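You operate a simulated robot arm through the tools that you are given. There is no shell and no other tool. Be economical: measure what you need, move in short steps, check, and stop when the job is done.

You run a simulated robot arm. Do the job below in one go: nothing can be reset, and whatever is moved stays where it is left.

TASK
Try both plugs in the block's hole and send the press a note.
Fine: RAISE if the green plug stays out, LOWER if the red plug enters, else HOLD; lever at PRESS, SEND once; plugs back.
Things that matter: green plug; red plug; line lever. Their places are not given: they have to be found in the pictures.

The check looks at the end state, three seconds after you hand in, the way a careful person would. Anything else that was tipped, shoved, dropped, spilled or broken makes it a failure.

THE ROBOT
A 6-joint arm with a two-finger parallel gripper, fixed in place. Base frame: the origin is at the foot of the arm, x ahead of it, y to its left, z up; the work surface is at about z = 0. Readings come in mm, degrees, newtons and seconds.
With the tool pointing down near the work surface it reaches from about 140 to 580 mm from the base axis. Its first joint turns from -66.0 to 66.0 degrees. Payload 2.1 kg.
Tool frame: the origin (TCP) lies between the finger pads and is the grasp point; the fingertips stand 30 mm ahead of it; z points along the fingers, y is the line along which they close. Largest opening 94 mm; finger width 28, thickness 10; the body of the gripper, 50 by 96 mm, starts 55 mm behind the TCP.
Orientation is told as [roll, pitch, yaw] about the base's x, y, z axes, in that order, counted from this pose: with the fingers straight down and closing along the base's y, the tool's x points along the base's -x, its y along +y and its z along -z.

THE INTERFACE
- The arm moves only by the tool apply_moves. Its argument "steps" is a list of rows, each a list of 7 numbers: the shift along the tool's x, y, z in m, then the turn, a rotation vector about the tool's x, y, z in degrees, then the gripper command, from -1 (fully open) to 1 (shut), values between in proportion. In form: [[dx, dy, dz, wx, wy, wz, claw], ...]. A call has 1 to 20 rows; each row is the pose to reach, as a shift and turn from the pose commanded when the call began, along the tool's axes at that moment. A row lasts 0.2 s, in which the tool goes at most 50 mm and 8.6 degrees; a call with a longer step from one row to the next is refused whole, and so is a gripper value outside its range. A pose out of reach is approached as far as the arm can. The call stops where the force on the tool passes 70 N (or 10 N more than at its start, if that is more) or the arm is blocked; 0.2 s more then pass. Each finger travels about 72 mm/s and halts on what it meets, pressing with about 28 N; the grip force reading is that of the motor and also rises with nothing between the fingers. The clock runs only during rows and for 0.2 s after the last one: add rows that repeat a pose to give the fingers time. The reply holds the time, the measured pose of the TCP, the force on the tool along the base axes, the opening and the grip force, in the units named above and with some noise.
- Cameras (640 x 400 px; columns grow to the right, rows downward): "scene" is fixed at [64.3, -403.3, 500.3]; the picture's right is [0.56, -0.83, 0.00], its down [-0.45, -0.30, -0.84] and it looks along [0.69, 0.47, -0.54] (base axes); focal length 214 px, centre (320, 200). "wrist" rides on the gripper at [-37, 0, -58] in the tool frame; the picture's right is [0.00, -1.00, 0.00], its down [0.97, 0.00, -0.24] and it looks along [0.24, 0.00, 0.97] (tool axes); focal length 218 px, centre (320, 200).
- capture(camera): a new picture of that camera. The clock stands still meanwhile.
- locate(camera, pixels): there is no depth. For up to 12 entries [column, row, z] of the newest picture of that camera ("zoom" is the newest enlarged one), the place [x, y] in the base frame at which the ray of that pixel passes the height z, good to about 3 mm, but the place of the scene camera against the robot may be out by one fixed shift of up to 25 mm in any direction. The clock stands still meanwhile.
- inspect(camera, box): a new picture of the part [left, top, right, bottom] of that camera's present view, enlarged. The clock stands still meanwhile.
- finish_job(): hands the job in; it is judged then, once.

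Keep the steps short. Do not move on a guess: measure, check each grasp and each placing, and mend mistakes. In all there are 80 turns and 46 pictures (those below and enlarged ones count). Leave the gripper open and the arm clear of the work at the hand-in unless told otherwise, and finish with a single line.

The tools are called after "Emit:" as name(argument=value, ...) on one line, values as JSON. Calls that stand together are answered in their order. apply_moves: Moves the arm, as the interface text tells. Its arguments: {"type":"object","properties":{"steps":{"type":"array","items":{"type":"array","items":{"type":"number"}}}},"required":["steps"]} The other tools are called the same way: capture (camera) takes a picture; locate (camera, pixels) gives the place at which the rays of pixels pass given heights; inspect (camera, box) takes an enlarged picture of a part of a camera's view; finish_job () hands the job in.

At the start:

```text
time_s: 0.0
position: [274.9, -116.6, 430.8]
tool_rot: [0.0, 0.0, -0.1]
wrist_force: [0.2, 0.0, -0.7]
opening: 94.1
grasp_force: 0.0
```

scene: 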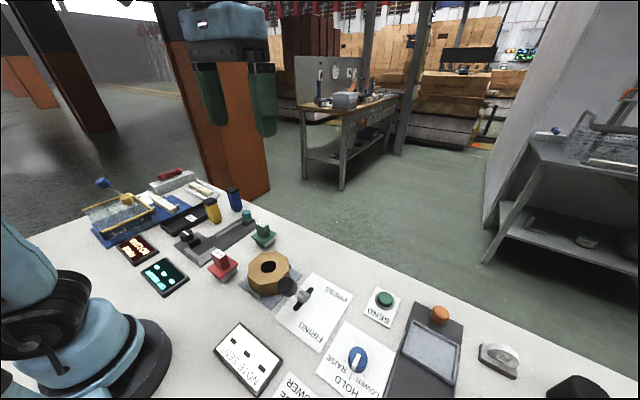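
wrist: 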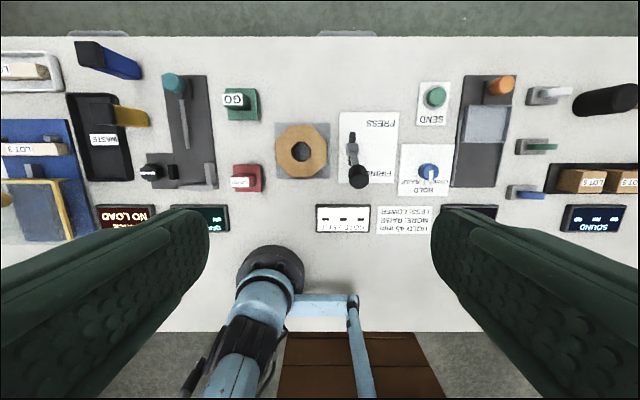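

I see a green GO plug near wrist pixel (240,103), a red plug near (247,178), the octagonal block with its hole near (301,150), a lever at (355,165), a knob at (428,172) and a SEND button at (435,97). I'll enlarge these areas first.

Emit:
inspect(camera="wrist", box=[210, 70, 370, 240])

Emit:
inspect(camera="wrist", box=[310, 70, 530, 240])

Emit:
inspect(camera="scene", box=[190, 200, 470, 400])

```text
2.35 times, centred on (290, 155) of wrist
```

zoom: 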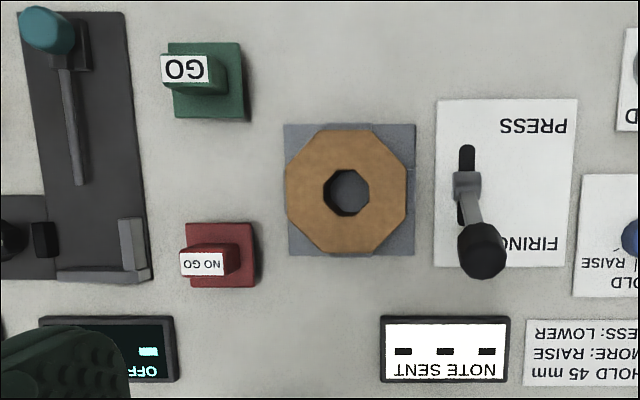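

```text
2.35 times, centred on (420, 155) of wrist
```

zoom: 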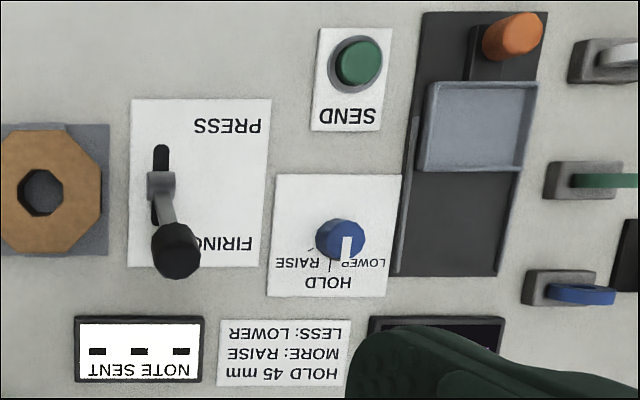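

```text
2.00 times, centred on (330, 300) of scene
```

zoom: 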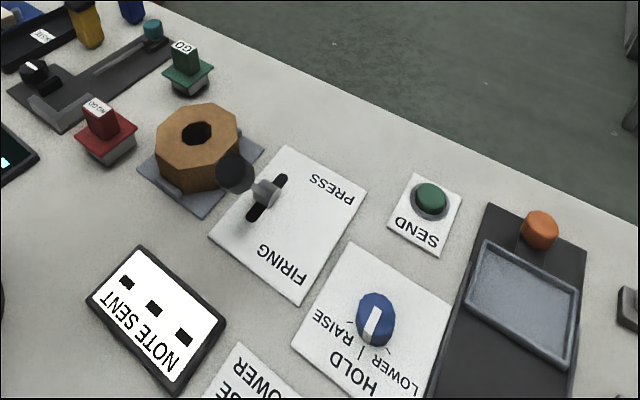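

I'll read off rough base positions, assuming heights, from the wrist view.

Emit:
capture(camera="wrist")

Emit:
locate(camera="wrist", pixels=[[234, 100, 50], [243, 104, 25], [239, 183, 50], [249, 179, 25], [301, 150, 40], [357, 177, 60], [352, 148, 10], [428, 172, 20], [435, 97, 20], [280, 124, 0], [330, 178, 0]])

```text
40 pictures are left
```

wrist: 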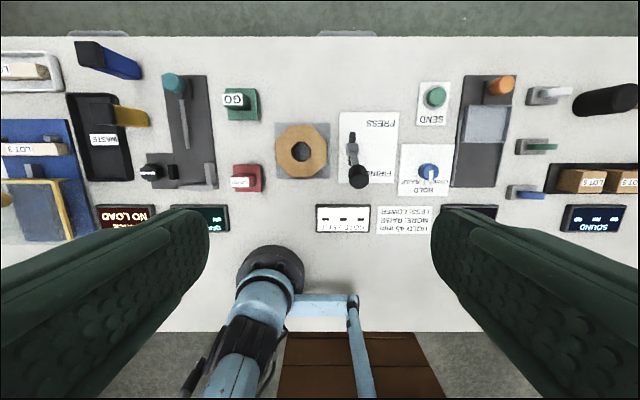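

```text
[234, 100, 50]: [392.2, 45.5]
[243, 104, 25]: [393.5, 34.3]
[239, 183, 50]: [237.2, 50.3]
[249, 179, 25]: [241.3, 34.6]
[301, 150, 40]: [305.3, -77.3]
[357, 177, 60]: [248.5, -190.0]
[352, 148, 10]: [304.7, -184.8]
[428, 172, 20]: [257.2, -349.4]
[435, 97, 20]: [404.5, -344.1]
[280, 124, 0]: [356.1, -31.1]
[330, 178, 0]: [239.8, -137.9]
```

Next I'll move over the plugs and the block for a closer look.

Emit:
apply_moves(steps=[[-0.008, 0.026, 0.032, 0, 0, 0, -1], [-0.016, 0.052, 0.064, 0, 0, 0, -1], [-0.024, 0.078, 0.096, 0, 0, 0, -1], [-0.032, 0.104, 0.128, 0, 0, 0, -1], [-0.04, 0.13, 0.16, 0, 0, 0, -1], [-0.045, 0.15, 0.19, 0, 0, 0, -1], [-0.045, 0.15, 0.19, 0, 0, 0, -1]])

Emit:
capture(camera="wrist")

```text
time_s: 1.6
position: [317.2, 33.0, 240.7]
tool_rot: [0.1, -0.1, 0.1]
wrist_force: [0.2, 0.3, -0.4]
opening: 94.3
grasp_force: 0.1
```

```text
39 pictures are left
```

wrist: 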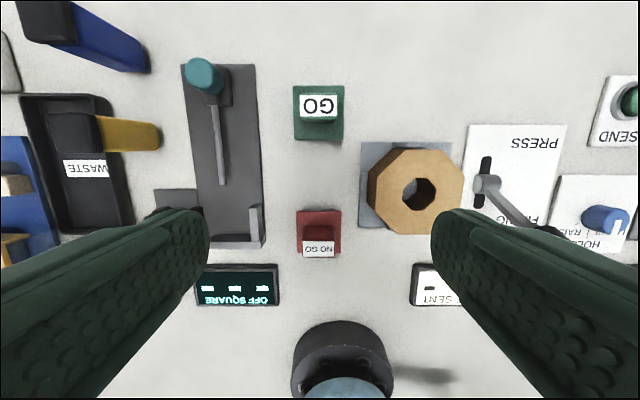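

Both plugs are now close to straight below the camera. I'll enlarge the view to measure the handles, flanges and hole.

Emit:
inspect(camera="wrist", box=[280, 75, 360, 145])

Emit:
inspect(camera="wrist", box=[280, 195, 360, 265])

Emit:
inspect(camera="scene", box=[200, 200, 310, 310])

```text
5.71 times, centred on (320, 110) of wrist
```

zoom: 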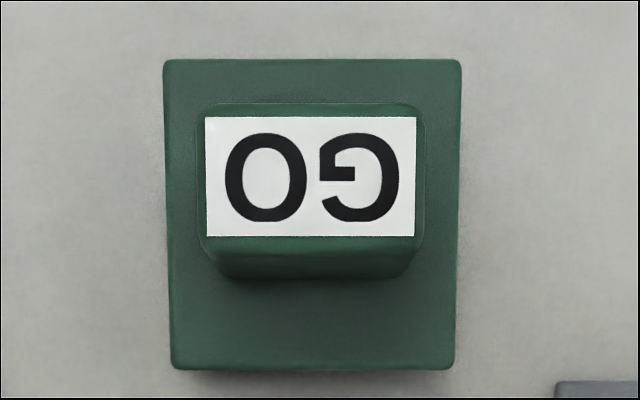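

```text
5.71 times, centred on (320, 230) of wrist
```

zoom: 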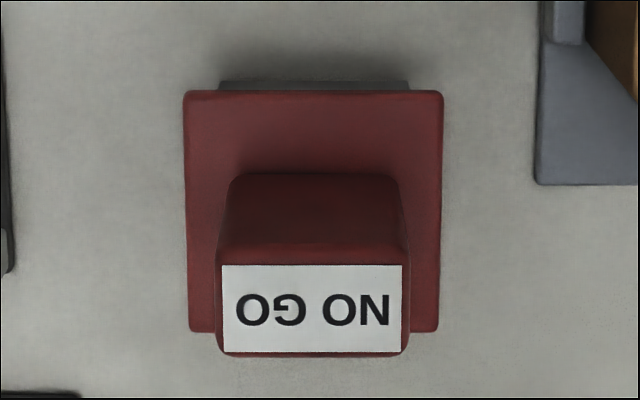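

```text
3.64 times, centred on (255, 255) of scene
```

zoom: 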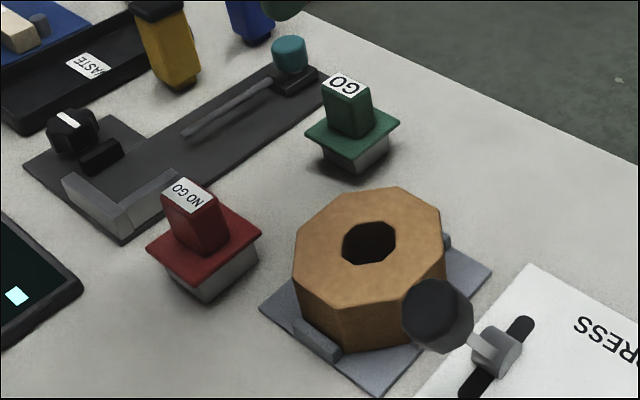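

Both handles are about 38 mm wide along y and 23 mm along x. I'll locate the handle tops and flange centres at candidate heights. They should agree at the right heights.

Emit:
locate(camera="wrist", pixels=[[318.4, 105.8, 80], [318.4, 105.8, 70], [318.4, 112.6, 30], [318.4, 112.6, 25], [318.6, 248.9, 80], [318.6, 248.9, 70], [319, 231.9, 30], [319, 231.9, 25], [419, 191, 60], [419, 191, 50]])

```text
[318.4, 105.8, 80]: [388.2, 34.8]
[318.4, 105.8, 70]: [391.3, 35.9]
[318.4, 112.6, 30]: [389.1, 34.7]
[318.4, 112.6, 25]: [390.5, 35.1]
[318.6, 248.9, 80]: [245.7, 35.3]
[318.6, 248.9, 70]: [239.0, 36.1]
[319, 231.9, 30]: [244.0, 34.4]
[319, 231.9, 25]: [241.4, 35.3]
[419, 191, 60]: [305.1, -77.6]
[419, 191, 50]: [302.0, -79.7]
```

Heights agree: the flange top is near 28 and the handle top near 78. Green is at about (389,35), red at about (243.5,35) and the hole at about (304,-78). I'll move above green, then check.

Emit:
apply_moves(steps=[[-0.03, 0, 0.02, 0, 0, 0, -1], [-0.06, 0.001, 0.06, 0, 0, 0, -1], [-0.072, 0.002, 0.105, 0, 0, 0, -1], [-0.072, 0.002, 0.12, 0, 0, 0, -1], [-0.072, 0.002, 0.12, 0, 0, 0, -1]])

Emit:
capture(camera="wrist")

```text
time_s: 2.8
position: [392.5, 36.2, 119.5]
tool_rot: [0.0, 0.0, 0.1]
wrist_force: [0.6, 0.7, -0.4]
opening: 94.1
grasp_force: 0.0
```

```text
35 pictures are left
```

wrist: 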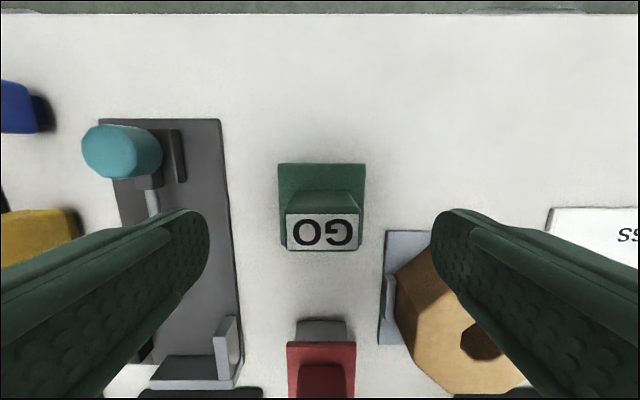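

Emit:
locate(camera="wrist", pixels=[[322, 232, 80], [322, 232, 75], [322, 232, 70], [321, 206, 30], [321, 206, 25], [287, 232, 77], [359, 232, 77]])

Emit:
apply_moves(steps=[[0, 0, 0, 0, 0, 0, -1]])

```text
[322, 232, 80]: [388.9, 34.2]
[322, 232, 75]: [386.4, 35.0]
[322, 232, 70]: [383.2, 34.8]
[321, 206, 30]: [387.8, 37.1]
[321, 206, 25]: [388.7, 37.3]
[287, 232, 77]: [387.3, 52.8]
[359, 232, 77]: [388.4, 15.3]
```

```text
time_s: 3.2
position: [392.7, 36.2, 118.5]
tool_rot: [0.0, 0.1, 0.0]
wrist_force: [0.0, -0.1, -0.4]
opening: 94.2
grasp_force: 0.1
```

The handle centre is at about (388.3, 34.7) and the TCP is at (392.6, 36.2), so I'll correct that, descend to z≈70, and check the force.

Emit:
apply_moves(steps=[[0.004, -0.0015, 0.015, 0, 0, 0, -1], [0.004, -0.0015, 0.03, 0, 0, 0, -1], [0.004, -0.0015, 0.04, 0, 0, 0, -1], [0.004, -0.0015, 0.048, 0, 0, 0, -1], [0.004, -0.0015, 0.048, 0, 0, 0, -1]])

Emit:
capture(camera="wrist")

```text
time_s: 4.4
position: [386.0, 33.7, 72.5]
tool_rot: [0.1, 0.0, 0.0]
wrist_force: [-0.1, -0.6, 0.2]
opening: 94.0
grasp_force: 0.1
```

```text
34 pictures are left
```

wrist: 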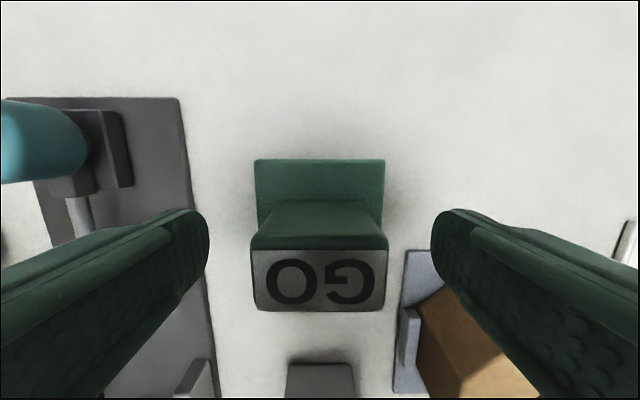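

The handle is centred between the fingers and there is no contact force. Closing now.

Emit:
apply_moves(steps=[[0, 0, 0, 0, 0, 0, 1], [0, 0, 0, 0, 0, 0, 1], [0, 0, 0, 0, 0, 0, 1], [0, 0, 0, 0, 0, 0, 1], [0, 0, 0, 0, 0, 0, 1], [0, 0, 0, 0, 0, 0, 1]])

```text
time_s: 5.8
position: [389.1, 35.2, 72.5]
tool_rot: [0.0, 0.1, 0.0]
wrist_force: [0.5, 0.5, 0.8]
opening: 42.1
grasp_force: 27.7
```

The gripper holds 42 mm at 28 N. I'll lift straight up 20 mm first, then on to 105 mm.

Emit:
apply_moves(steps=[[0, 0, -0.01, 0, 0, 0, 1], [0, 0, -0.02, 0, 0, 0, 1], [0, 0, -0.035, 0, 0, 0, 1], [0, 0, -0.055, 0, 0, 0, 1], [0, 0, -0.08, 0, 0, 0, 1], [0, 0, -0.105, 0, 0, 0, 1], [0, 0, -0.105, 0, 0, 0, 1]])

Emit:
inspect(camera="scene", box=[180, 150, 320, 310])

Emit:
capture(camera="wrist")

```text
time_s: 7.4
position: [388.1, 35.0, 178.3]
tool_rot: [0.0, 0.1, 0.0]
wrist_force: [-0.5, 1.2, -2.1]
opening: 37.7
grasp_force: 27.6
```

```text
2.50 times, centred on (250, 230) of scene
```

zoom: 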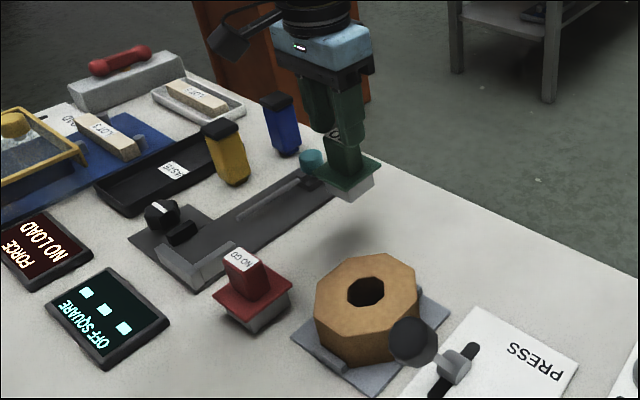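

```text
32 pictures are left
```

wrist: 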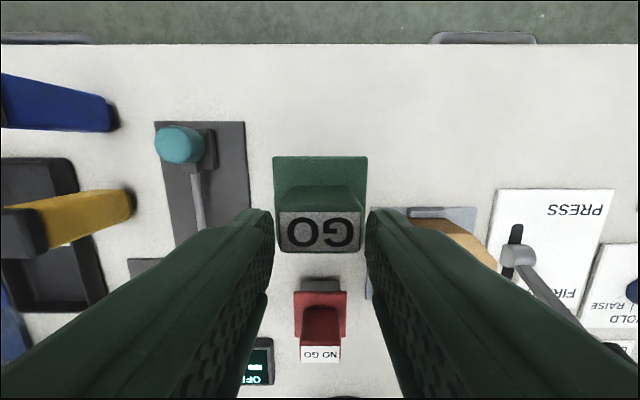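

The plug came up together with its nose below the flange. I'll enlarge the nose, and the hole as well.

Emit:
inspect(camera="scene", box=[300, 190, 350, 235])

Emit:
inspect(camera="scene", box=[290, 245, 370, 310])

```text
8.89 times, centred on (325, 212) of scene
```

zoom: 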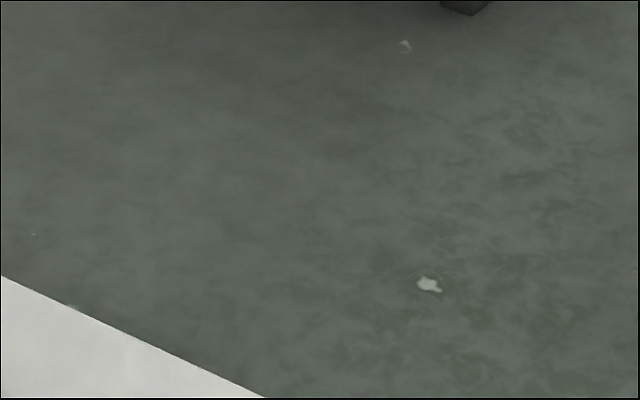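

```text
6.15 times, centred on (330, 278) of scene
```

zoom: 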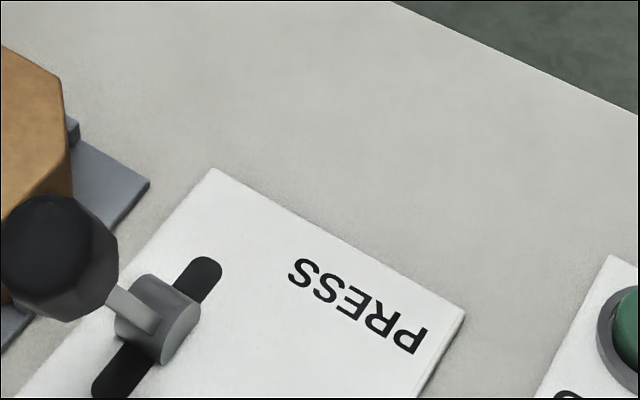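

I got the coordinates wrong there. The plug is near scene (261,218) and the hole near (268,267).

Emit:
inspect(camera="scene", box=[230, 195, 294, 235])

Emit:
inspect(camera="scene", box=[236, 247, 300, 287])

```text
10.00 times, centred on (262, 215) of scene
```

zoom: 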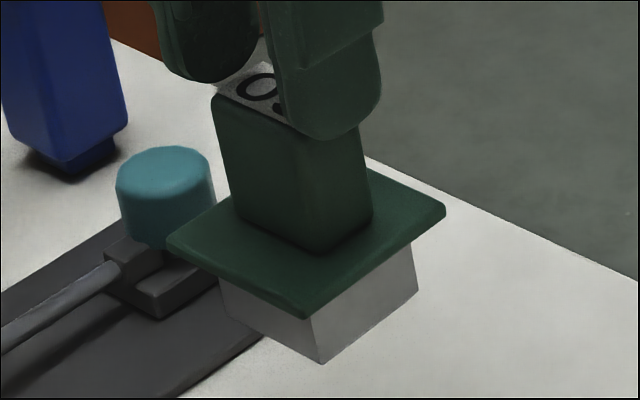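

```text
10.00 times, centred on (268, 267) of scene
```

zoom: 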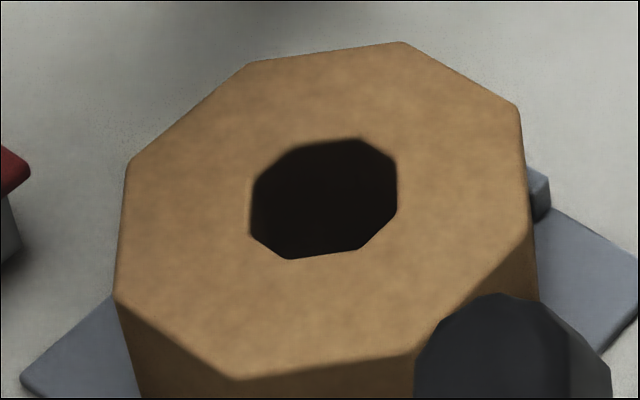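

The wrist view shows the label much smaller than when I closed. The plug has slipped about 40 mm in the grip and hangs by its top edge. I'll lower it straight back to its own place and regrip, doing most of the descent slowly and then checking.

Emit:
apply_moves(steps=[[0, 0, 0.01, 0, 0, 0, 1], [0, 0, 0.02, 0, 0, 0, 1], [0, 0, 0.03, 0, 0, 0, 1], [0, 0, 0.04, 0, 0, 0, 1], [0, 0, 0.048, 0, 0, 0, 1], [0, 0, 0.048, 0, 0, 0, 1]])

Emit:
capture(camera="wrist")

Emit:
inspect(camera="scene", box=[230, 195, 310, 245])

```text
time_s: 8.8
position: [387.9, 33.5, 131.8]
tool_rot: [0.1, 0.0, 0.0]
wrist_force: [0.2, -0.2, -2.8]
opening: 37.4
grasp_force: 28.0
```

```text
27 pictures are left
```

wrist: 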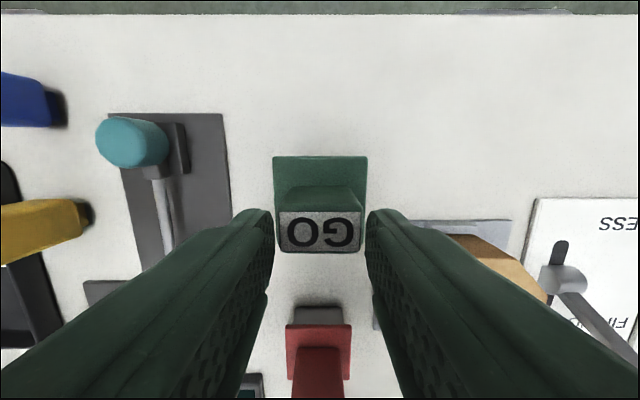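

```text
8.00 times, centred on (270, 220) of scene
```

zoom: 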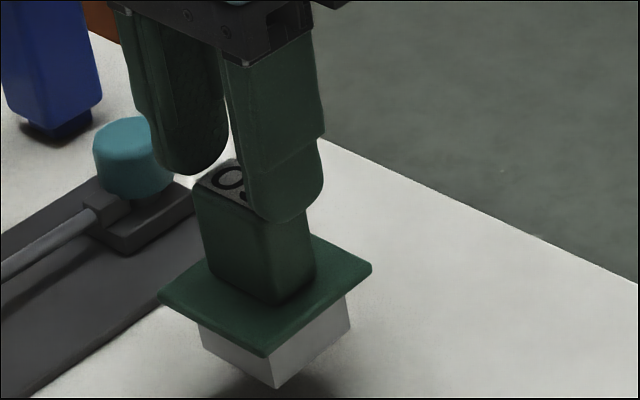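

It's stable and hangs slightly above the surface. I'll lower in small steps toward contact.

Emit:
apply_moves(steps=[[0, 0, 0.003, 0, 0, 0, 1], [0, 0, 0.006, 0, 0, 0, 1], [0, 0, 0.009, 0, 0, 0, 1], [0, 0, 0.009, 0, 0, 0, 1]])

```text
time_s: 9.8
position: [388.7, 34.8, 121.0]
tool_rot: [0.1, 0.0, 0.0]
wrist_force: [-0.7, -0.6, -2.4]
opening: 37.7
grasp_force: 27.8
```

Emit:
apply_moves(steps=[[0, 0, 0.002, 0, 0, 0, 1], [0, 0, 0.004, 0, 0, 0, 1], [0, 0, 0.004, 0, 0, 0, 1]])

Emit:
inspect(camera="scene", box=[230, 205, 310, 255])

```text
time_s: 10.6
position: [388.6, 32.1, 118.3]
tool_rot: [0.0, 0.0, 0.0]
wrist_force: [-1.0, 0.0, -2.5]
opening: 37.6
grasp_force: 28.2
```

```text
8.00 times, centred on (270, 230) of scene
```

zoom: 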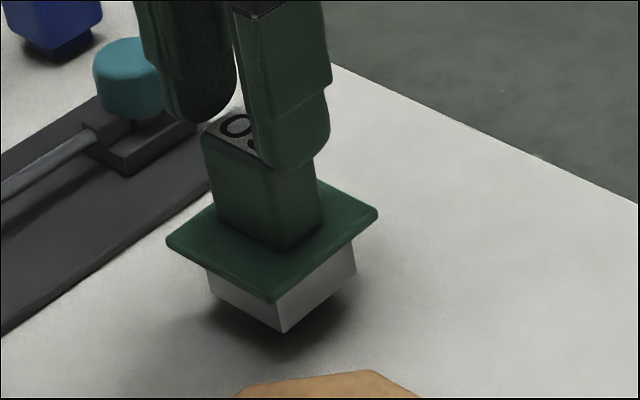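

It's still hanging, since fz is -2.5. I'll carry on down.

Emit:
apply_moves(steps=[[0, 0, 0.002, 0, 0, 0, 1], [0, 0, 0.004, 0, 0, 0, 1], [0, 0, 0.004, 0, 0, 0, 1]])

Emit:
apply_moves(steps=[[0, 0, 0.0015, 0, 0, 0, 1], [0, 0, 0.003, 0, 0, 0, 1], [0, 0, 0.003, 0, 0, 0, 1]])

```text
time_s: 11.4
position: [387.8, 33.8, 114.5]
tool_rot: [0.0, 0.0, 0.1]
wrist_force: [0.2, 0.1, -2.2]
opening: 37.6
grasp_force: 28.6
```

```text
time_s: 12.2
position: [387.7, 34.1, 110.2]
tool_rot: [0.0, 0.1, 0.0]
wrist_force: [-0.2, 0.2, -2.2]
opening: 37.3
grasp_force: 28.2
```

Emit:
apply_moves(steps=[[0, 0, 0.0015, 0, 0, 0, 1], [0, 0, 0.003, 0, 0, 0, 1], [0, 0, 0.003, 0, 0, 0, 1]])

Emit:
inspect(camera="scene", box=[230, 205, 310, 255])

```text
time_s: 13.0
position: [389.1, 33.0, 106.3]
tool_rot: [0.1, -0.2, 0.0]
wrist_force: [4.8, 4.2, 21.3]
opening: 37.5
grasp_force: 27.9
```

```text
8.00 times, centred on (270, 230) of scene
```

zoom: 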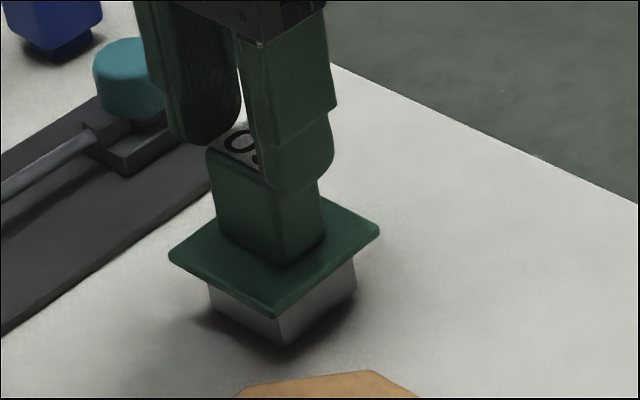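

The plug is down: fz is +21 N and the nose is on the surface at TCP z≈107. I'll relax 1 mm, open, go down 18 mm for a deeper but not lowest grip, close again and watch the opening.

Emit:
apply_moves(steps=[[0, 0, -0.0015, 0, 0, 0, 1], [0, 0, -0.0015, 0, 0, 0, 0], [0, 0, -0.0015, 0, 0, 0, 0], [0, 0, 0.008, 0, 0, 0, 0], [0, 0, 0.018, 0, 0, 0, 0], [0, 0, 0.018, 0, 0, 0, 0]])

Emit:
capture(camera="wrist")

Emit:
apply_moves(steps=[[0, 0, 0, 0, 0, 0, 1], [0, 0, 0, 0, 0, 0, 1], [0, 0, 0, 0, 0, 0, 1], [0, 0, 0, 0, 0, 0, 1], [0, 0, 0, 0, 0, 0, 1]])

```text
time_s: 14.4
position: [389.0, 33.1, 88.7]
tool_rot: [0.0, 0.0, 0.0]
wrist_force: [0.6, -0.4, 0.5]
opening: 47.0
grasp_force: 0.2
```

```text
23 pictures are left
```

wrist: 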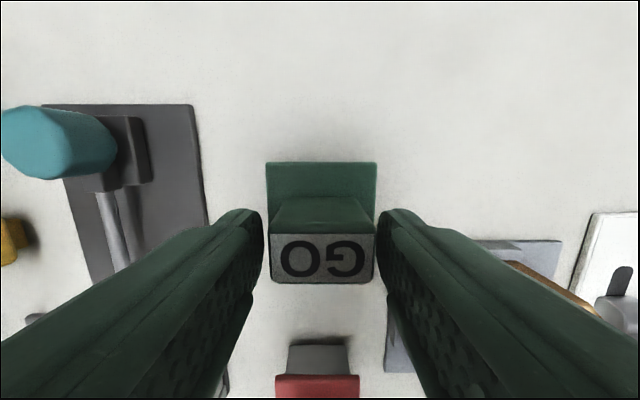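

```text
time_s: 15.6
position: [387.4, 31.9, 89.2]
tool_rot: [0.0, 0.0, 0.0]
wrist_force: [-0.3, 0.0, -0.2]
opening: 37.6
grasp_force: 27.9
```

The opening is 37.6, so this is the straight part of the handle. The earlier 42 was the flared foot of the handle, which is why it slipped. I'll lift slowly and check.

Emit:
apply_moves(steps=[[0, 0, -0.005, 0, 0, 0, 1], [0, 0, -0.01, 0, 0, 0, 1], [0, 0, -0.02, 0, 0, 0, 1], [0, 0, -0.03, 0, 0, 0, 1], [0, 0, -0.045, 0, 0, 0, 1], [0, 0, -0.065, 0, 0, 0, 1], [0, 0, -0.085, 0, 0, 0, 1], [0, 0, -0.085, 0, 0, 0, 1]])

Emit:
capture(camera="wrist")

```text
time_s: 17.4
position: [387.2, 30.6, 174.4]
tool_rot: [0.0, 0.0, 0.0]
wrist_force: [-0.5, 1.2, -3.0]
opening: 37.8
grasp_force: 28.0
```

```text
22 pictures are left
```

wrist: 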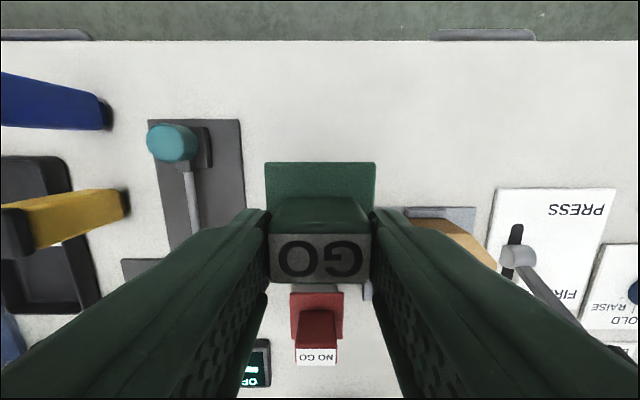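

There's no slip this time, and the plug hangs with TCP 89 mm above its nose bottom. Now I'll carry it around to in front of the block, at about (215,-78), to measure the hole.

Emit:
apply_moves(steps=[[0, -0.02, -0.02, 0, 0, 0, 1], [0, -0.055, -0.025, 0, 0, 0, 1], [0, -0.09, -0.025, 0, 0, 0, 1], [0.02, -0.108, -0.025, 0, 0, 0, 1], [0.05, -0.108, -0.025, 0, 0, 0, 1], [0.085, -0.108, -0.025, 0, 0, 0, 1], [0.12, -0.108, -0.025, 0, 0, 0, 1], [0.15, -0.108, -0.025, 0, 0, 0, 1], [0.172, -0.108, -0.025, 0, 0, 0, 1], [0.172, -0.108, -0.025, 0, 0, 0, 1]])

Emit:
capture(camera="wrist")

Emit:
inspect(camera="wrist", box=[256, 60, 384, 140])

```text
time_s: 19.6
position: [217.3, -71.5, 197.2]
tool_rot: [0.1, 0.1, 0.0]
wrist_force: [-0.6, -0.1, -2.9]
opening: 37.5
grasp_force: 28.3
```

```text
21 pictures are left
```

wrist: 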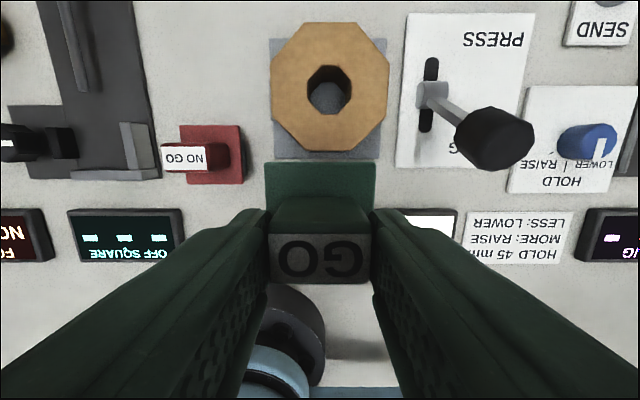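

```text
5.00 times, centred on (320, 100) of wrist
```

zoom: 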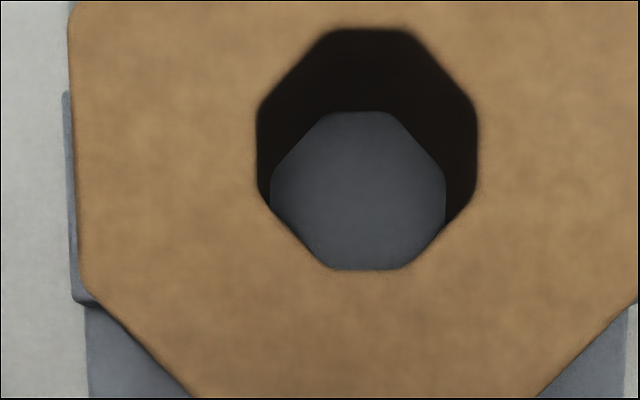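

The hole is an octagon with its flats along x and y, about 37 mm across. I'll locate its centre, using the rim at z≈58, along with the block's edges.

Emit:
locate(camera="wrist", pixels=[[329.6, 89.8, 58], [329.6, 89.8, 63], [307.4, 89.8, 58], [351.8, 89.8, 58], [329.6, 65.6, 58], [329.6, 114, 58], [270, 80, 58], [389, 80, 58], [320, 170, 115], [320, 165, 115]])

Emit:
apply_moves(steps=[[0, 0, 0, 0, 0, 0, 1]])

```text
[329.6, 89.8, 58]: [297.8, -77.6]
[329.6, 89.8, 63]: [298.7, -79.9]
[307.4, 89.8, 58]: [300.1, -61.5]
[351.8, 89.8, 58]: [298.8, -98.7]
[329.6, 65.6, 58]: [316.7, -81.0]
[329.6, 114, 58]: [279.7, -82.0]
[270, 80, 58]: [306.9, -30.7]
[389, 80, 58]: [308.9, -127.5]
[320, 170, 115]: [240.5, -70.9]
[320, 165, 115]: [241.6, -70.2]
```

```text
time_s: 20.0
position: [218.3, -72.8, 196.5]
tool_rot: [0.0, 0.0, 0.0]
wrist_force: [0.4, 0.2, -2.3]
opening: 37.4
grasp_force: 28.2
```

The hole is about 82 mm ahead of and 8 mm to the right of the TCP, and the plug centre is about 1 mm behind the TCP. I'll move over the hole and lower until the nose is just above the block.

Emit:
apply_moves(steps=[[-0.03, -0.004, 0, 0, 0, 0, 1], [-0.06, -0.008, 0, 0, 0, 0, 1], [-0.083, -0.008, 0, 0, 0, 0, 1], [-0.083, -0.008, 0.015, 0, 0, 0, 1], [-0.083, -0.008, 0.03, 0, 0, 0, 1], [-0.083, -0.008, 0.04, 0, 0, 0, 1], [-0.083, -0.008, 0.04, 0, 0, 0, 1]])

Emit:
inspect(camera="scene", box=[228, 220, 308, 270])

```text
time_s: 21.6
position: [299.5, -81.4, 158.2]
tool_rot: [0.0, 0.0, 0.0]
wrist_force: [0.4, -0.1, -2.4]
opening: 37.6
grasp_force: 28.3
```

```text
8.00 times, centred on (268, 245) of scene
```

zoom: 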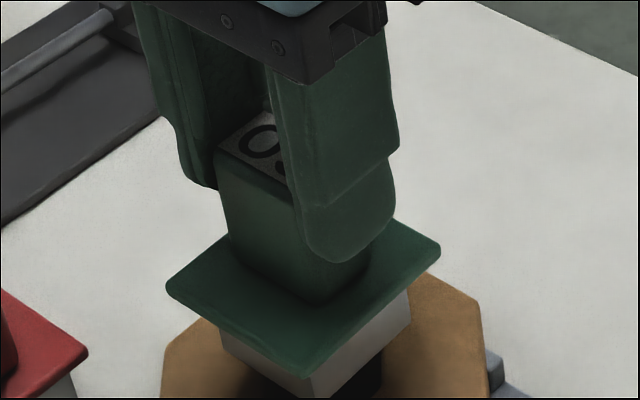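

Emit:
inspect(camera="scene", box=[228, 240, 308, 290])

```text
8.00 times, centred on (268, 265) of scene
```

zoom: 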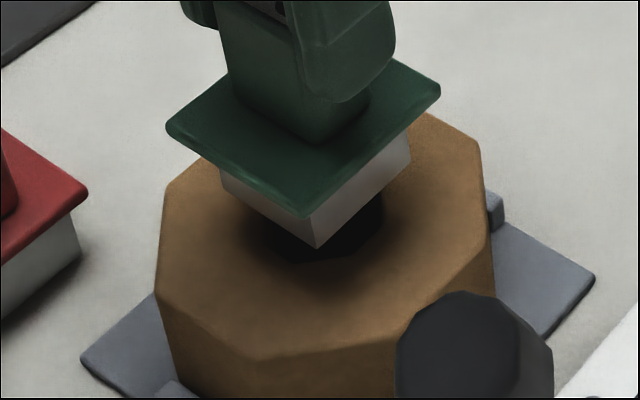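

The nose looks wider than the hole, but I'll test it physically by lowering gently to contact. If it stays out, contact should come at TCP z≈147.

Emit:
apply_moves(steps=[[0, 0, 0.003, 0, 0, 0, 1], [0, 0, 0.006, 0, 0, 0, 1], [0, 0, 0.006, 0, 0, 0, 1]])

Emit:
apply_moves(steps=[[0, 0, 0.0015, 0, 0, 0, 1], [0, 0, 0.003, 0, 0, 0, 1], [0, 0, 0.003, 0, 0, 0, 1]])

```text
time_s: 22.4
position: [299.1, -82.8, 153.3]
tool_rot: [0.0, 0.0, 0.0]
wrist_force: [-0.3, 0.2, -2.4]
opening: 37.7
grasp_force: 27.3
```

```text
time_s: 23.2
position: [300.3, -83.4, 151.1]
tool_rot: [-0.1, 0.0, 0.0]
wrist_force: [0.1, -0.1, -2.4]
opening: 37.7
grasp_force: 28.4
```

Emit:
apply_moves(steps=[[0, 0, 0.0015, 0, 0, 0, 1], [0, 0, 0.003, 0, 0, 0, 1], [0, 0, 0.003, 0, 0, 0, 1]])

Emit:
apply_moves(steps=[[0, 0, 0.001, 0, 0, 0, 1], [0, 0, 0.002, 0, 0, 0, 1], [0, 0, 0.002, 0, 0, 0, 1]])

Emit:
apply_moves(steps=[[0, 0, 0.001, 0, 0, 0, 1], [0, 0, 0.002, 0, 0, 0, 1], [0, 0, 0.002, 0, 0, 0, 1]])

```text
time_s: 24.0
position: [298.7, -81.2, 147.9]
tool_rot: [0.0, 0.0, 0.0]
wrist_force: [0.8, 0.6, -2.6]
opening: 37.5
grasp_force: 27.8
```

```text
time_s: 24.8
position: [298.1, -81.7, 146.6]
tool_rot: [0.0, 0.0, -0.1]
wrist_force: [-0.5, 0.2, -2.6]
opening: 37.6
grasp_force: 28.6
```

```text
time_s: 25.6
position: [298.4, -81.7, 144.3]
tool_rot: [0.0, 0.0, 0.0]
wrist_force: [0.3, 0.4, -3.1]
opening: 37.5
grasp_force: 28.0
```

No contact yet. I'll continue in small steps.

Emit:
apply_moves(steps=[[0, 0, 0.001, 0, 0, 0, 1], [0, 0, 0.002, 0, 0, 0, 1], [0, 0, 0.002, 0, 0, 0, 1]])

Emit:
apply_moves(steps=[[0, 0, 0.001, 0, 0, 0, 1], [0, 0, 0.002, 0, 0, 0, 1], [0, 0, 0.002, 0, 0, 0, 1]])

Emit:
inspect(camera="scene", box=[228, 240, 308, 290])

```text
time_s: 26.4
position: [298.3, -82.3, 141.4]
tool_rot: [0.0, -0.1, 0.0]
wrist_force: [0.7, 3.9, 22.2]
opening: 37.8
grasp_force: 28.1
```

```text
time_s: 27.2
position: [300.1, -80.7, 140.0]
tool_rot: [0.0, 0.0, 0.0]
wrist_force: [-1.8, 8.1, 46.7]
opening: 37.5
grasp_force: 28.1
```

```text
8.00 times, centred on (268, 265) of scene
```

zoom: 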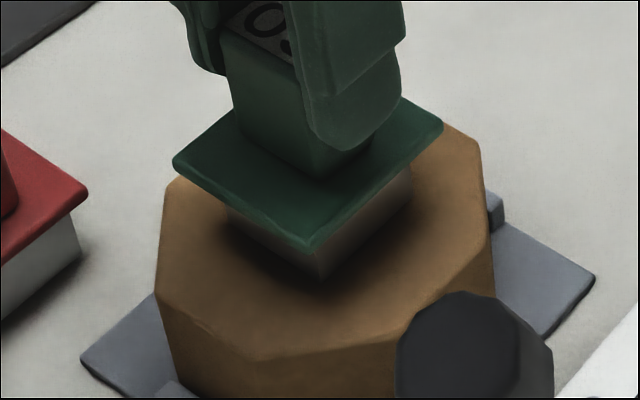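

Contact comes at TCP z≈141.5, and 47 N does not push it in. The green nose sits flat on the block top, since it is a square of about 43 mm over a 37 mm hole. So green stays out. I'll lift off and carry it back above its own place.

Emit:
apply_moves(steps=[[0, 0, -0.004, 0, 0, 0, 1], [0, 0, -0.02, 0, 0, 0, 1], [0, 0, -0.04, 0, 0, 0, 1], [0, 0, -0.06, 0, 0, 0, 1], [-0.025, 0.03, -0.06, 0, 0, 0, 1], [-0.05, 0.06, -0.06, 0, 0, 0, 1], [-0.075, 0.09, -0.06, 0, 0, 0, 1], [-0.089, 0.116, -0.06, 0, 0, 0, 1], [-0.089, 0.116, -0.04, 0, 0, 0, 1], [-0.089, 0.116, -0.02, 0, 0, 0, 1], [-0.089, 0.116, 0, 0, 0, 0, 1], [-0.089, 0.116, 0.02, 0, 0, 0, 1], [-0.089, 0.116, 0.036, 0, 0, 0, 1], [-0.089, 0.116, 0.036, 0, 0, 0, 1]])

Emit:
inspect(camera="scene", box=[210, 205, 310, 285])

```text
time_s: 30.2
position: [389.3, 32.8, 103.8]
tool_rot: [0.0, 0.0, 0.0]
wrist_force: [-0.5, -0.1, -2.3]
opening: 37.7
grasp_force: 28.6
```

```text
5.00 times, centred on (260, 245) of scene
```

zoom: 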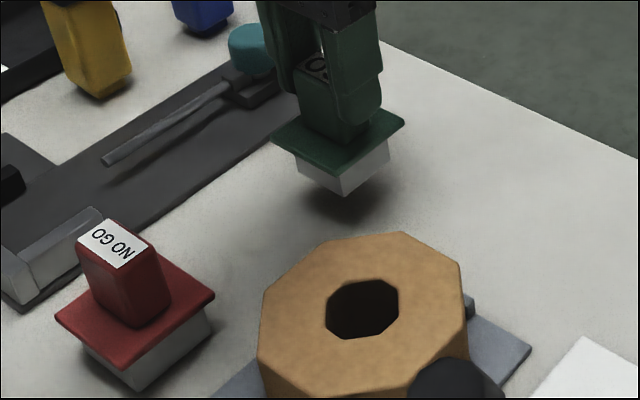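

The block hasn't moved and green hangs above its place. I'll lower it to contact, which I expect at TCP z≈89.

Emit:
apply_moves(steps=[[0, 0, 0.004, 0, 0, 0, 1], [0, 0, 0.008, 0, 0, 0, 1], [0, 0, 0.012, 0, 0, 0, 1], [0, 0, 0.012, 0, 0, 0, 1]])

Emit:
apply_moves(steps=[[0, 0, 0.001, 0, 0, 0, 1], [0, 0, 0.002, 0, 0, 0, 1], [0, 0, 0.002, 0, 0, 0, 1]])

```text
time_s: 31.2
position: [387.1, 32.3, 92.5]
tool_rot: [0.0, 0.0, 0.0]
wrist_force: [0.4, 0.2, -2.6]
opening: 37.7
grasp_force: 27.9
```

```text
time_s: 32.0
position: [387.5, 32.1, 88.8]
tool_rot: [0.1, 0.0, 0.0]
wrist_force: [0.4, -0.5, -2.9]
opening: 37.8
grasp_force: 28.0
```

Emit:
apply_moves(steps=[[0, 0, 0.001, 0, 0, 0, 1], [0, 0, 0.002, 0, 0, 0, 1], [0, 0, 0.002, 0, 0, 0, 1]])

```text
time_s: 32.8
position: [386.8, 33.8, 86.8]
tool_rot: [0.0, 0.0, -0.1]
wrist_force: [0.5, 0.0, -2.1]
opening: 37.7
grasp_force: 27.9
```

Emit:
apply_moves(steps=[[0, 0, 0.001, 0, 0, 0, 1], [0, 0, 0.002, 0, 0, 0, 1], [0, 0, 0.002, 0, 0, 0, 1]])

```text
time_s: 33.6
position: [386.8, 34.2, 85.9]
tool_rot: [0.0, 0.0, -0.1]
wrist_force: [-1.0, -0.6, 10.8]
opening: 37.5
grasp_force: 27.9
```

It's on the surface, with fz at +11. I'll release, rise straight up, then move over the red plug.

Emit:
apply_moves(steps=[[0, 0, -0.001, 0, 0, 0, 1], [0, 0, -0.001, 0, 0, 0, 0.0], [0, 0, -0.001, 0, 0, 0, -0.4], [0, 0, -0.001, 0, 0, 0, -0.4], [0, 0, -0.02, 0, 0, 0, -0.4], [0, 0, -0.045, 0, 0, 0, -0.4], [0, 0, -0.07, 0, 0, 0, -0.4], [0.04, 0, -0.07, 0, 0, 0, -0.4], [0.08, 0, -0.07, 0, 0, 0, -0.4], [0.115, 0, -0.07, 0, 0, 0, -0.4], [0.143, 0, -0.07, 0, 0, 0, -0.4], [0.143, 0, -0.07, 0, 0, 0, -0.4]])

Emit:
capture(camera="wrist")

```text
time_s: 36.2
position: [247.0, 34.6, 154.7]
tool_rot: [0.0, 0.1, 0.0]
wrist_force: [-0.1, -0.6, -0.1]
opening: 65.6
grasp_force: 0.0
```

```text
15 pictures are left
```

wrist: 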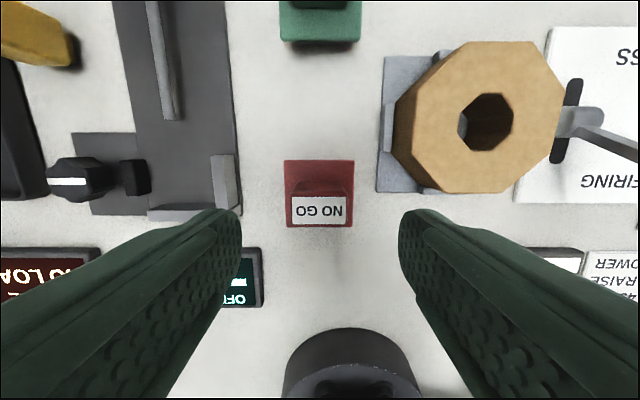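

Red is centred in the columns and about 2 mm behind the TCP. I'll correct, descend to TCP z≈89 (the level that held green), and close.

Emit:
apply_moves(steps=[[0.002, 0, 0.02, 0, 0, 0, -0.4], [0.002, 0, 0.04, 0, 0, 0, -0.4], [0.002, 0, 0.055, 0, 0, 0, -0.4], [0.002, 0, 0.065, 0, 0, 0, -0.4], [0.002, 0, 0.065, 0, 0, 0, -0.4]])

Emit:
apply_moves(steps=[[0, 0, 0, 0, 0, 0, 0.3], [0, 0, 0, 0, 0, 0, 1], [0, 0, 0, 0, 0, 0, 1], [0, 0, 0, 0, 0, 0, 1], [0, 0, 0, 0, 0, 0, 1]])

```text
time_s: 37.4
position: [243.3, 33.7, 91.7]
tool_rot: [0.0, 0.0, 0.0]
wrist_force: [-0.4, -0.5, -1.0]
opening: 65.9
grasp_force: 0.0
```

```text
time_s: 38.6
position: [243.0, 33.3, 91.7]
tool_rot: [0.0, 0.0, 0.0]
wrist_force: [0.2, 1.3, -0.6]
opening: 37.4
grasp_force: 28.2
```

It's gripped at 37.4 mm. I'll lift slowly and check for slip.

Emit:
apply_moves(steps=[[0, 0, -0.005, 0, 0, 0, 1], [0, 0, -0.01, 0, 0, 0, 1], [0, 0, -0.02, 0, 0, 0, 1], [0, 0, -0.03, 0, 0, 0, 1], [0, 0, -0.045, 0, 0, 0, 1], [0, 0, -0.065, 0, 0, 0, 1], [0, 0, -0.085, 0, 0, 0, 1], [0, 0, -0.085, 0, 0, 0, 1]])

Emit:
capture(camera="wrist")

```text
time_s: 40.4
position: [241.1, 35.8, 176.8]
tool_rot: [0.0, 0.0, 0.0]
wrist_force: [0.1, -0.3, -2.2]
opening: 37.6
grasp_force: 27.9
```

```text
14 pictures are left
```

wrist: 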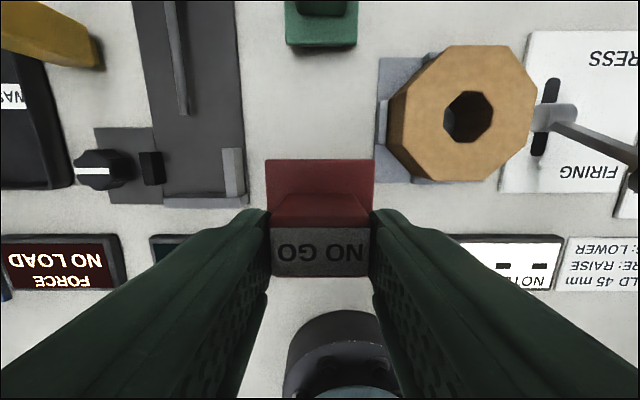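

The grip holds. I'll carry red to the hole at the same commanded spot (+56 in x, -116 in y from here) and lower it to about 8 mm above the block.

Emit:
apply_moves(steps=[[0, 0, -0.025, 0, 0, 0, 1], [-0.015, -0.03, -0.025, 0, 0, 0, 1], [-0.03, -0.06, -0.025, 0, 0, 0, 1], [-0.045, -0.09, -0.025, 0, 0, 0, 1], [-0.056, -0.116, -0.025, 0, 0, 0, 1], [-0.056, -0.116, -0.01, 0, 0, 0, 1], [-0.056, -0.116, 0.01, 0, 0, 0, 1], [-0.056, -0.116, 0.024, 0, 0, 0, 1], [-0.056, -0.116, 0.024, 0, 0, 0, 1]])

Emit:
apply_moves(steps=[[0, 0, 0.002, 0, 0, 0, 1], [0, 0, 0.004, 0, 0, 0, 1], [0, 0, 0.004, 0, 0, 0, 1]])

Emit:
apply_moves(steps=[[0, 0, 0.001, 0, 0, 0, 1], [0, 0, 0.002, 0, 0, 0, 1], [0, 0, 0.002, 0, 0, 0, 1]])

Emit:
apply_moves(steps=[[0, 0, 0.001, 0, 0, 0, 1], [0, 0, 0.002, 0, 0, 0, 1], [0, 0, 0.002, 0, 0, 0, 1]])

```text
time_s: 42.4
position: [298.4, -80.7, 150.4]
tool_rot: [0.0, 0.0, 0.0]
wrist_force: [0.9, 0.3, -3.0]
opening: 37.5
grasp_force: 28.0
```

```text
time_s: 43.2
position: [299.2, -82.8, 147.6]
tool_rot: [0.0, 0.0, -0.1]
wrist_force: [-0.4, -0.4, -3.7]
opening: 37.6
grasp_force: 27.9
```

```text
time_s: 44.0
position: [299.0, -82.4, 144.4]
tool_rot: [0.0, -0.1, 0.1]
wrist_force: [-1.9, 2.9, 22.9]
opening: 37.7
grasp_force: 27.8
```

```text
time_s: 44.8
position: [298.5, -82.1, 143.8]
tool_rot: [0.0, 0.0, 0.0]
wrist_force: [1.9, 8.6, 22.1]
opening: 37.6
grasp_force: 28.5
```

Red meets the block top at TCP z≈144.5 with 22 N. I'll look to confirm it stays out.

Emit:
inspect(camera="scene", box=[220, 235, 316, 295])

```text
6.67 times, centred on (268, 265) of scene
```

zoom: 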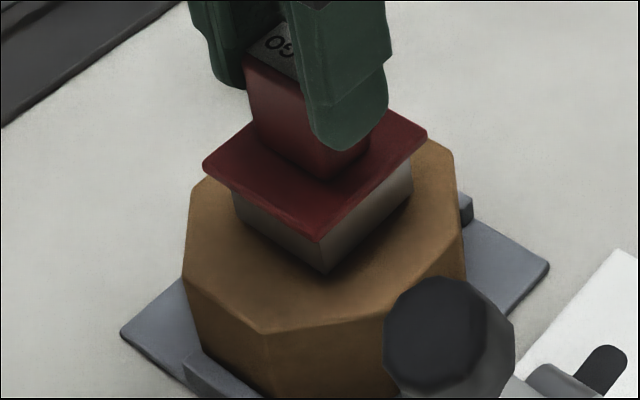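

Red also rests on top, with the hole fully covered. Green out and red out means RAISE. I'll lift red and return it over its own place.

Emit:
apply_moves(steps=[[0, 0, -0.004, 0, 0, 0, 1], [0, 0, -0.02, 0, 0, 0, 1], [0, 0, -0.04, 0, 0, 0, 1], [0, 0, -0.06, 0, 0, 0, 1], [0.015, 0.03, -0.06, 0, 0, 0, 1], [0.03, 0.06, -0.06, 0, 0, 0, 1], [0.045, 0.09, -0.06, 0, 0, 0, 1], [0.056, 0.116, -0.06, 0, 0, 0, 1], [0.056, 0.116, -0.04, 0, 0, 0, 1], [0.056, 0.116, -0.02, 0, 0, 0, 1], [0.056, 0.116, 0, 0, 0, 0, 1], [0.056, 0.116, 0.02, 0, 0, 0, 1], [0.056, 0.116, 0.035, 0, 0, 0, 1], [0.056, 0.116, 0.045, 0, 0, 0, 1], [0.056, 0.116, 0.045, 0, 0, 0, 1]])

Emit:
apply_moves(steps=[[0, 0, 0.0015, 0, 0, 0, 1], [0, 0, 0.003, 0, 0, 0, 1], [0, 0, 0.003, 0, 0, 0, 1]])

Emit:
apply_moves(steps=[[0, 0, 0.001, 0, 0, 0, 1], [0, 0, 0.002, 0, 0, 0, 1], [0, 0, 0.002, 0, 0, 0, 1]])

```text
time_s: 48.0
position: [243.2, 33.8, 98.2]
tool_rot: [0.0, 0.1, 0.0]
wrist_force: [-0.3, 0.6, -1.7]
opening: 37.5
grasp_force: 27.7
```

```text
time_s: 48.8
position: [243.5, 34.1, 94.5]
tool_rot: [0.1, 0.0, 0.0]
wrist_force: [0.3, -0.1, -3.4]
opening: 37.4
grasp_force: 27.9
```

```text
time_s: 49.6
position: [243.7, 34.5, 91.4]
tool_rot: [0.0, 0.0, 0.1]
wrist_force: [-0.8, -1.1, -1.8]
opening: 37.5
grasp_force: 27.5
```

Emit:
apply_moves(steps=[[0, 0, 0.001, 0, 0, 0, 1], [0, 0, 0.002, 0, 0, 0, 1], [0, 0, 0.002, 0, 0, 0, 1]])

```text
time_s: 50.4
position: [242.4, 32.6, 90.4]
tool_rot: [0.0, 0.1, 0.0]
wrist_force: [0.6, 0.3, -2.5]
opening: 37.7
grasp_force: 27.4
```

Emit:
apply_moves(steps=[[0, 0, 0.001, 0, 0, 0, 1], [0, 0, 0.002, 0, 0, 0, 1], [0, 0, 0.002, 0, 0, 0, 1]])

```text
time_s: 51.2
position: [242.2, 34.8, 88.1]
tool_rot: [0.0, 0.0, 0.0]
wrist_force: [-0.2, -0.2, -2.0]
opening: 37.6
grasp_force: 27.9
```

Emit:
apply_moves(steps=[[0, 0, 0.001, 0, 0, 0, 1], [0, 0, 0.002, 0, 0, 0, 1], [0, 0, 0.002, 0, 0, 0, 1]])

```text
time_s: 52.0
position: [243.3, 34.3, 87.5]
tool_rot: [0.0, 0.0, -0.1]
wrist_force: [-5.1, -1.0, 22.0]
opening: 37.6
grasp_force: 28.0
```

Red is on the surface. I'll release, rise and move towards the knob and SEND area at height.

Emit:
apply_moves(steps=[[0, 0, -0.001, 0, 0, 0, 1], [0, 0, -0.001, 0, 0, 0, 0.0], [0, 0, -0.001, 0, 0, 0, -0.4], [0, 0, -0.001, 0, 0, 0, -0.4], [0, 0, -0.02, 0, 0, 0, -0.4], [0, 0, -0.055, 0, 0, 0, -0.4], [0, 0, -0.09, 0, 0, 0, -0.4], [0, -0.04, -0.11, 0, 0, 0, -0.4], [0, -0.08, -0.11, 0, 0, 0, -0.4], [0, -0.12, -0.11, 0, 0, 0, -0.4], [0, -0.16, -0.11, 0, 0, 0, -0.4], [0, -0.2, -0.11, 0, 0, 0, -0.4], [0, -0.24, -0.11, 0, 0, 0, -0.4], [0, -0.28, -0.11, 0, 0, 0, -0.4], [0, -0.315, -0.11, 0, 0, 0, -0.4], [0, -0.315, -0.11, 0, 0, 0, -0.4]])

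Emit:
capture(camera="wrist")

```text
time_s: 55.4
position: [242.3, -281.5, 200.1]
tool_rot: [0.0, -0.1, 0.1]
wrist_force: [-0.5, 0.4, -0.4]
opening: 66.1
grasp_force: 0.2
```

```text
12 pictures are left
```

wrist: 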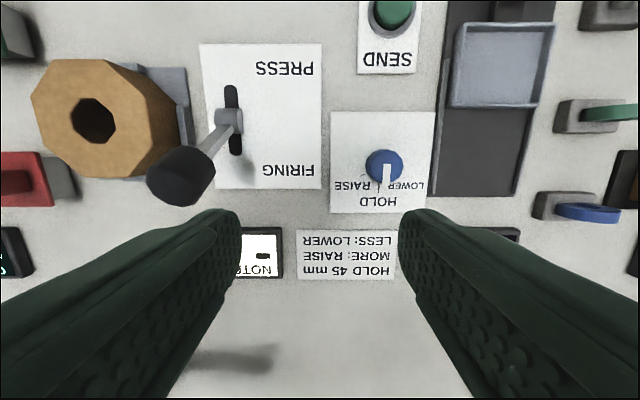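

Emit:
inspect(camera="wrist", box=[318, 130, 446, 210])

Emit:
inspect(camera="scene", box=[310, 310, 438, 390])

Emit:
locate(camera="wrist", pixels=[[384, 165, 20], [384, 165, 30], [385, 175, 0], [331, 112, 0], [435, 112, 0], [329, 212, 0], [235, 120, 10], [232, 90, 0], [236, 152, 0], [180, 177, 90], [180, 177, 70], [393, 13, 20]])

```text
5.00 times, centred on (382, 170) of wrist
```

zoom: 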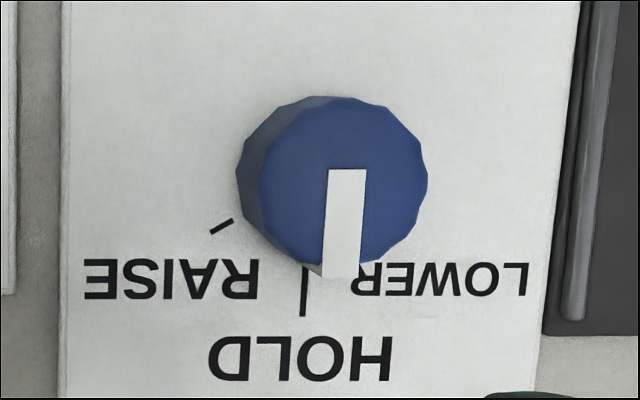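

```text
5.00 times, centred on (374, 350) of scene
```

zoom: 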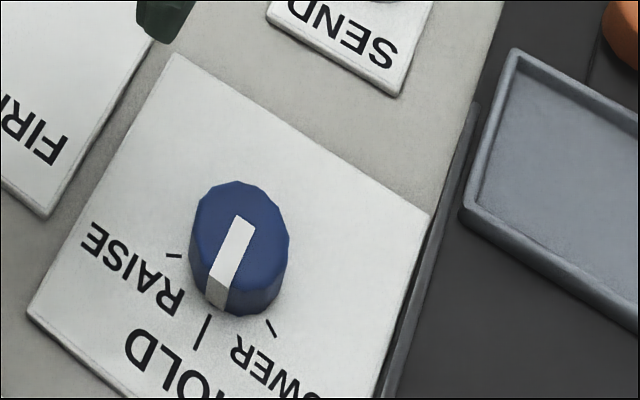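

```text
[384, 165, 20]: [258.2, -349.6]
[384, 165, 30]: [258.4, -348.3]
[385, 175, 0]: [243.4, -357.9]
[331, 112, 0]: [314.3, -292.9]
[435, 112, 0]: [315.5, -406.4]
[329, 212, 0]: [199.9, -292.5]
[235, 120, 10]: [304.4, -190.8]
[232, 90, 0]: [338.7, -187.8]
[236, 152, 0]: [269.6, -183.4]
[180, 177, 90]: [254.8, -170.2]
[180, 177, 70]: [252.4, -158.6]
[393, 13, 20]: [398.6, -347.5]
```

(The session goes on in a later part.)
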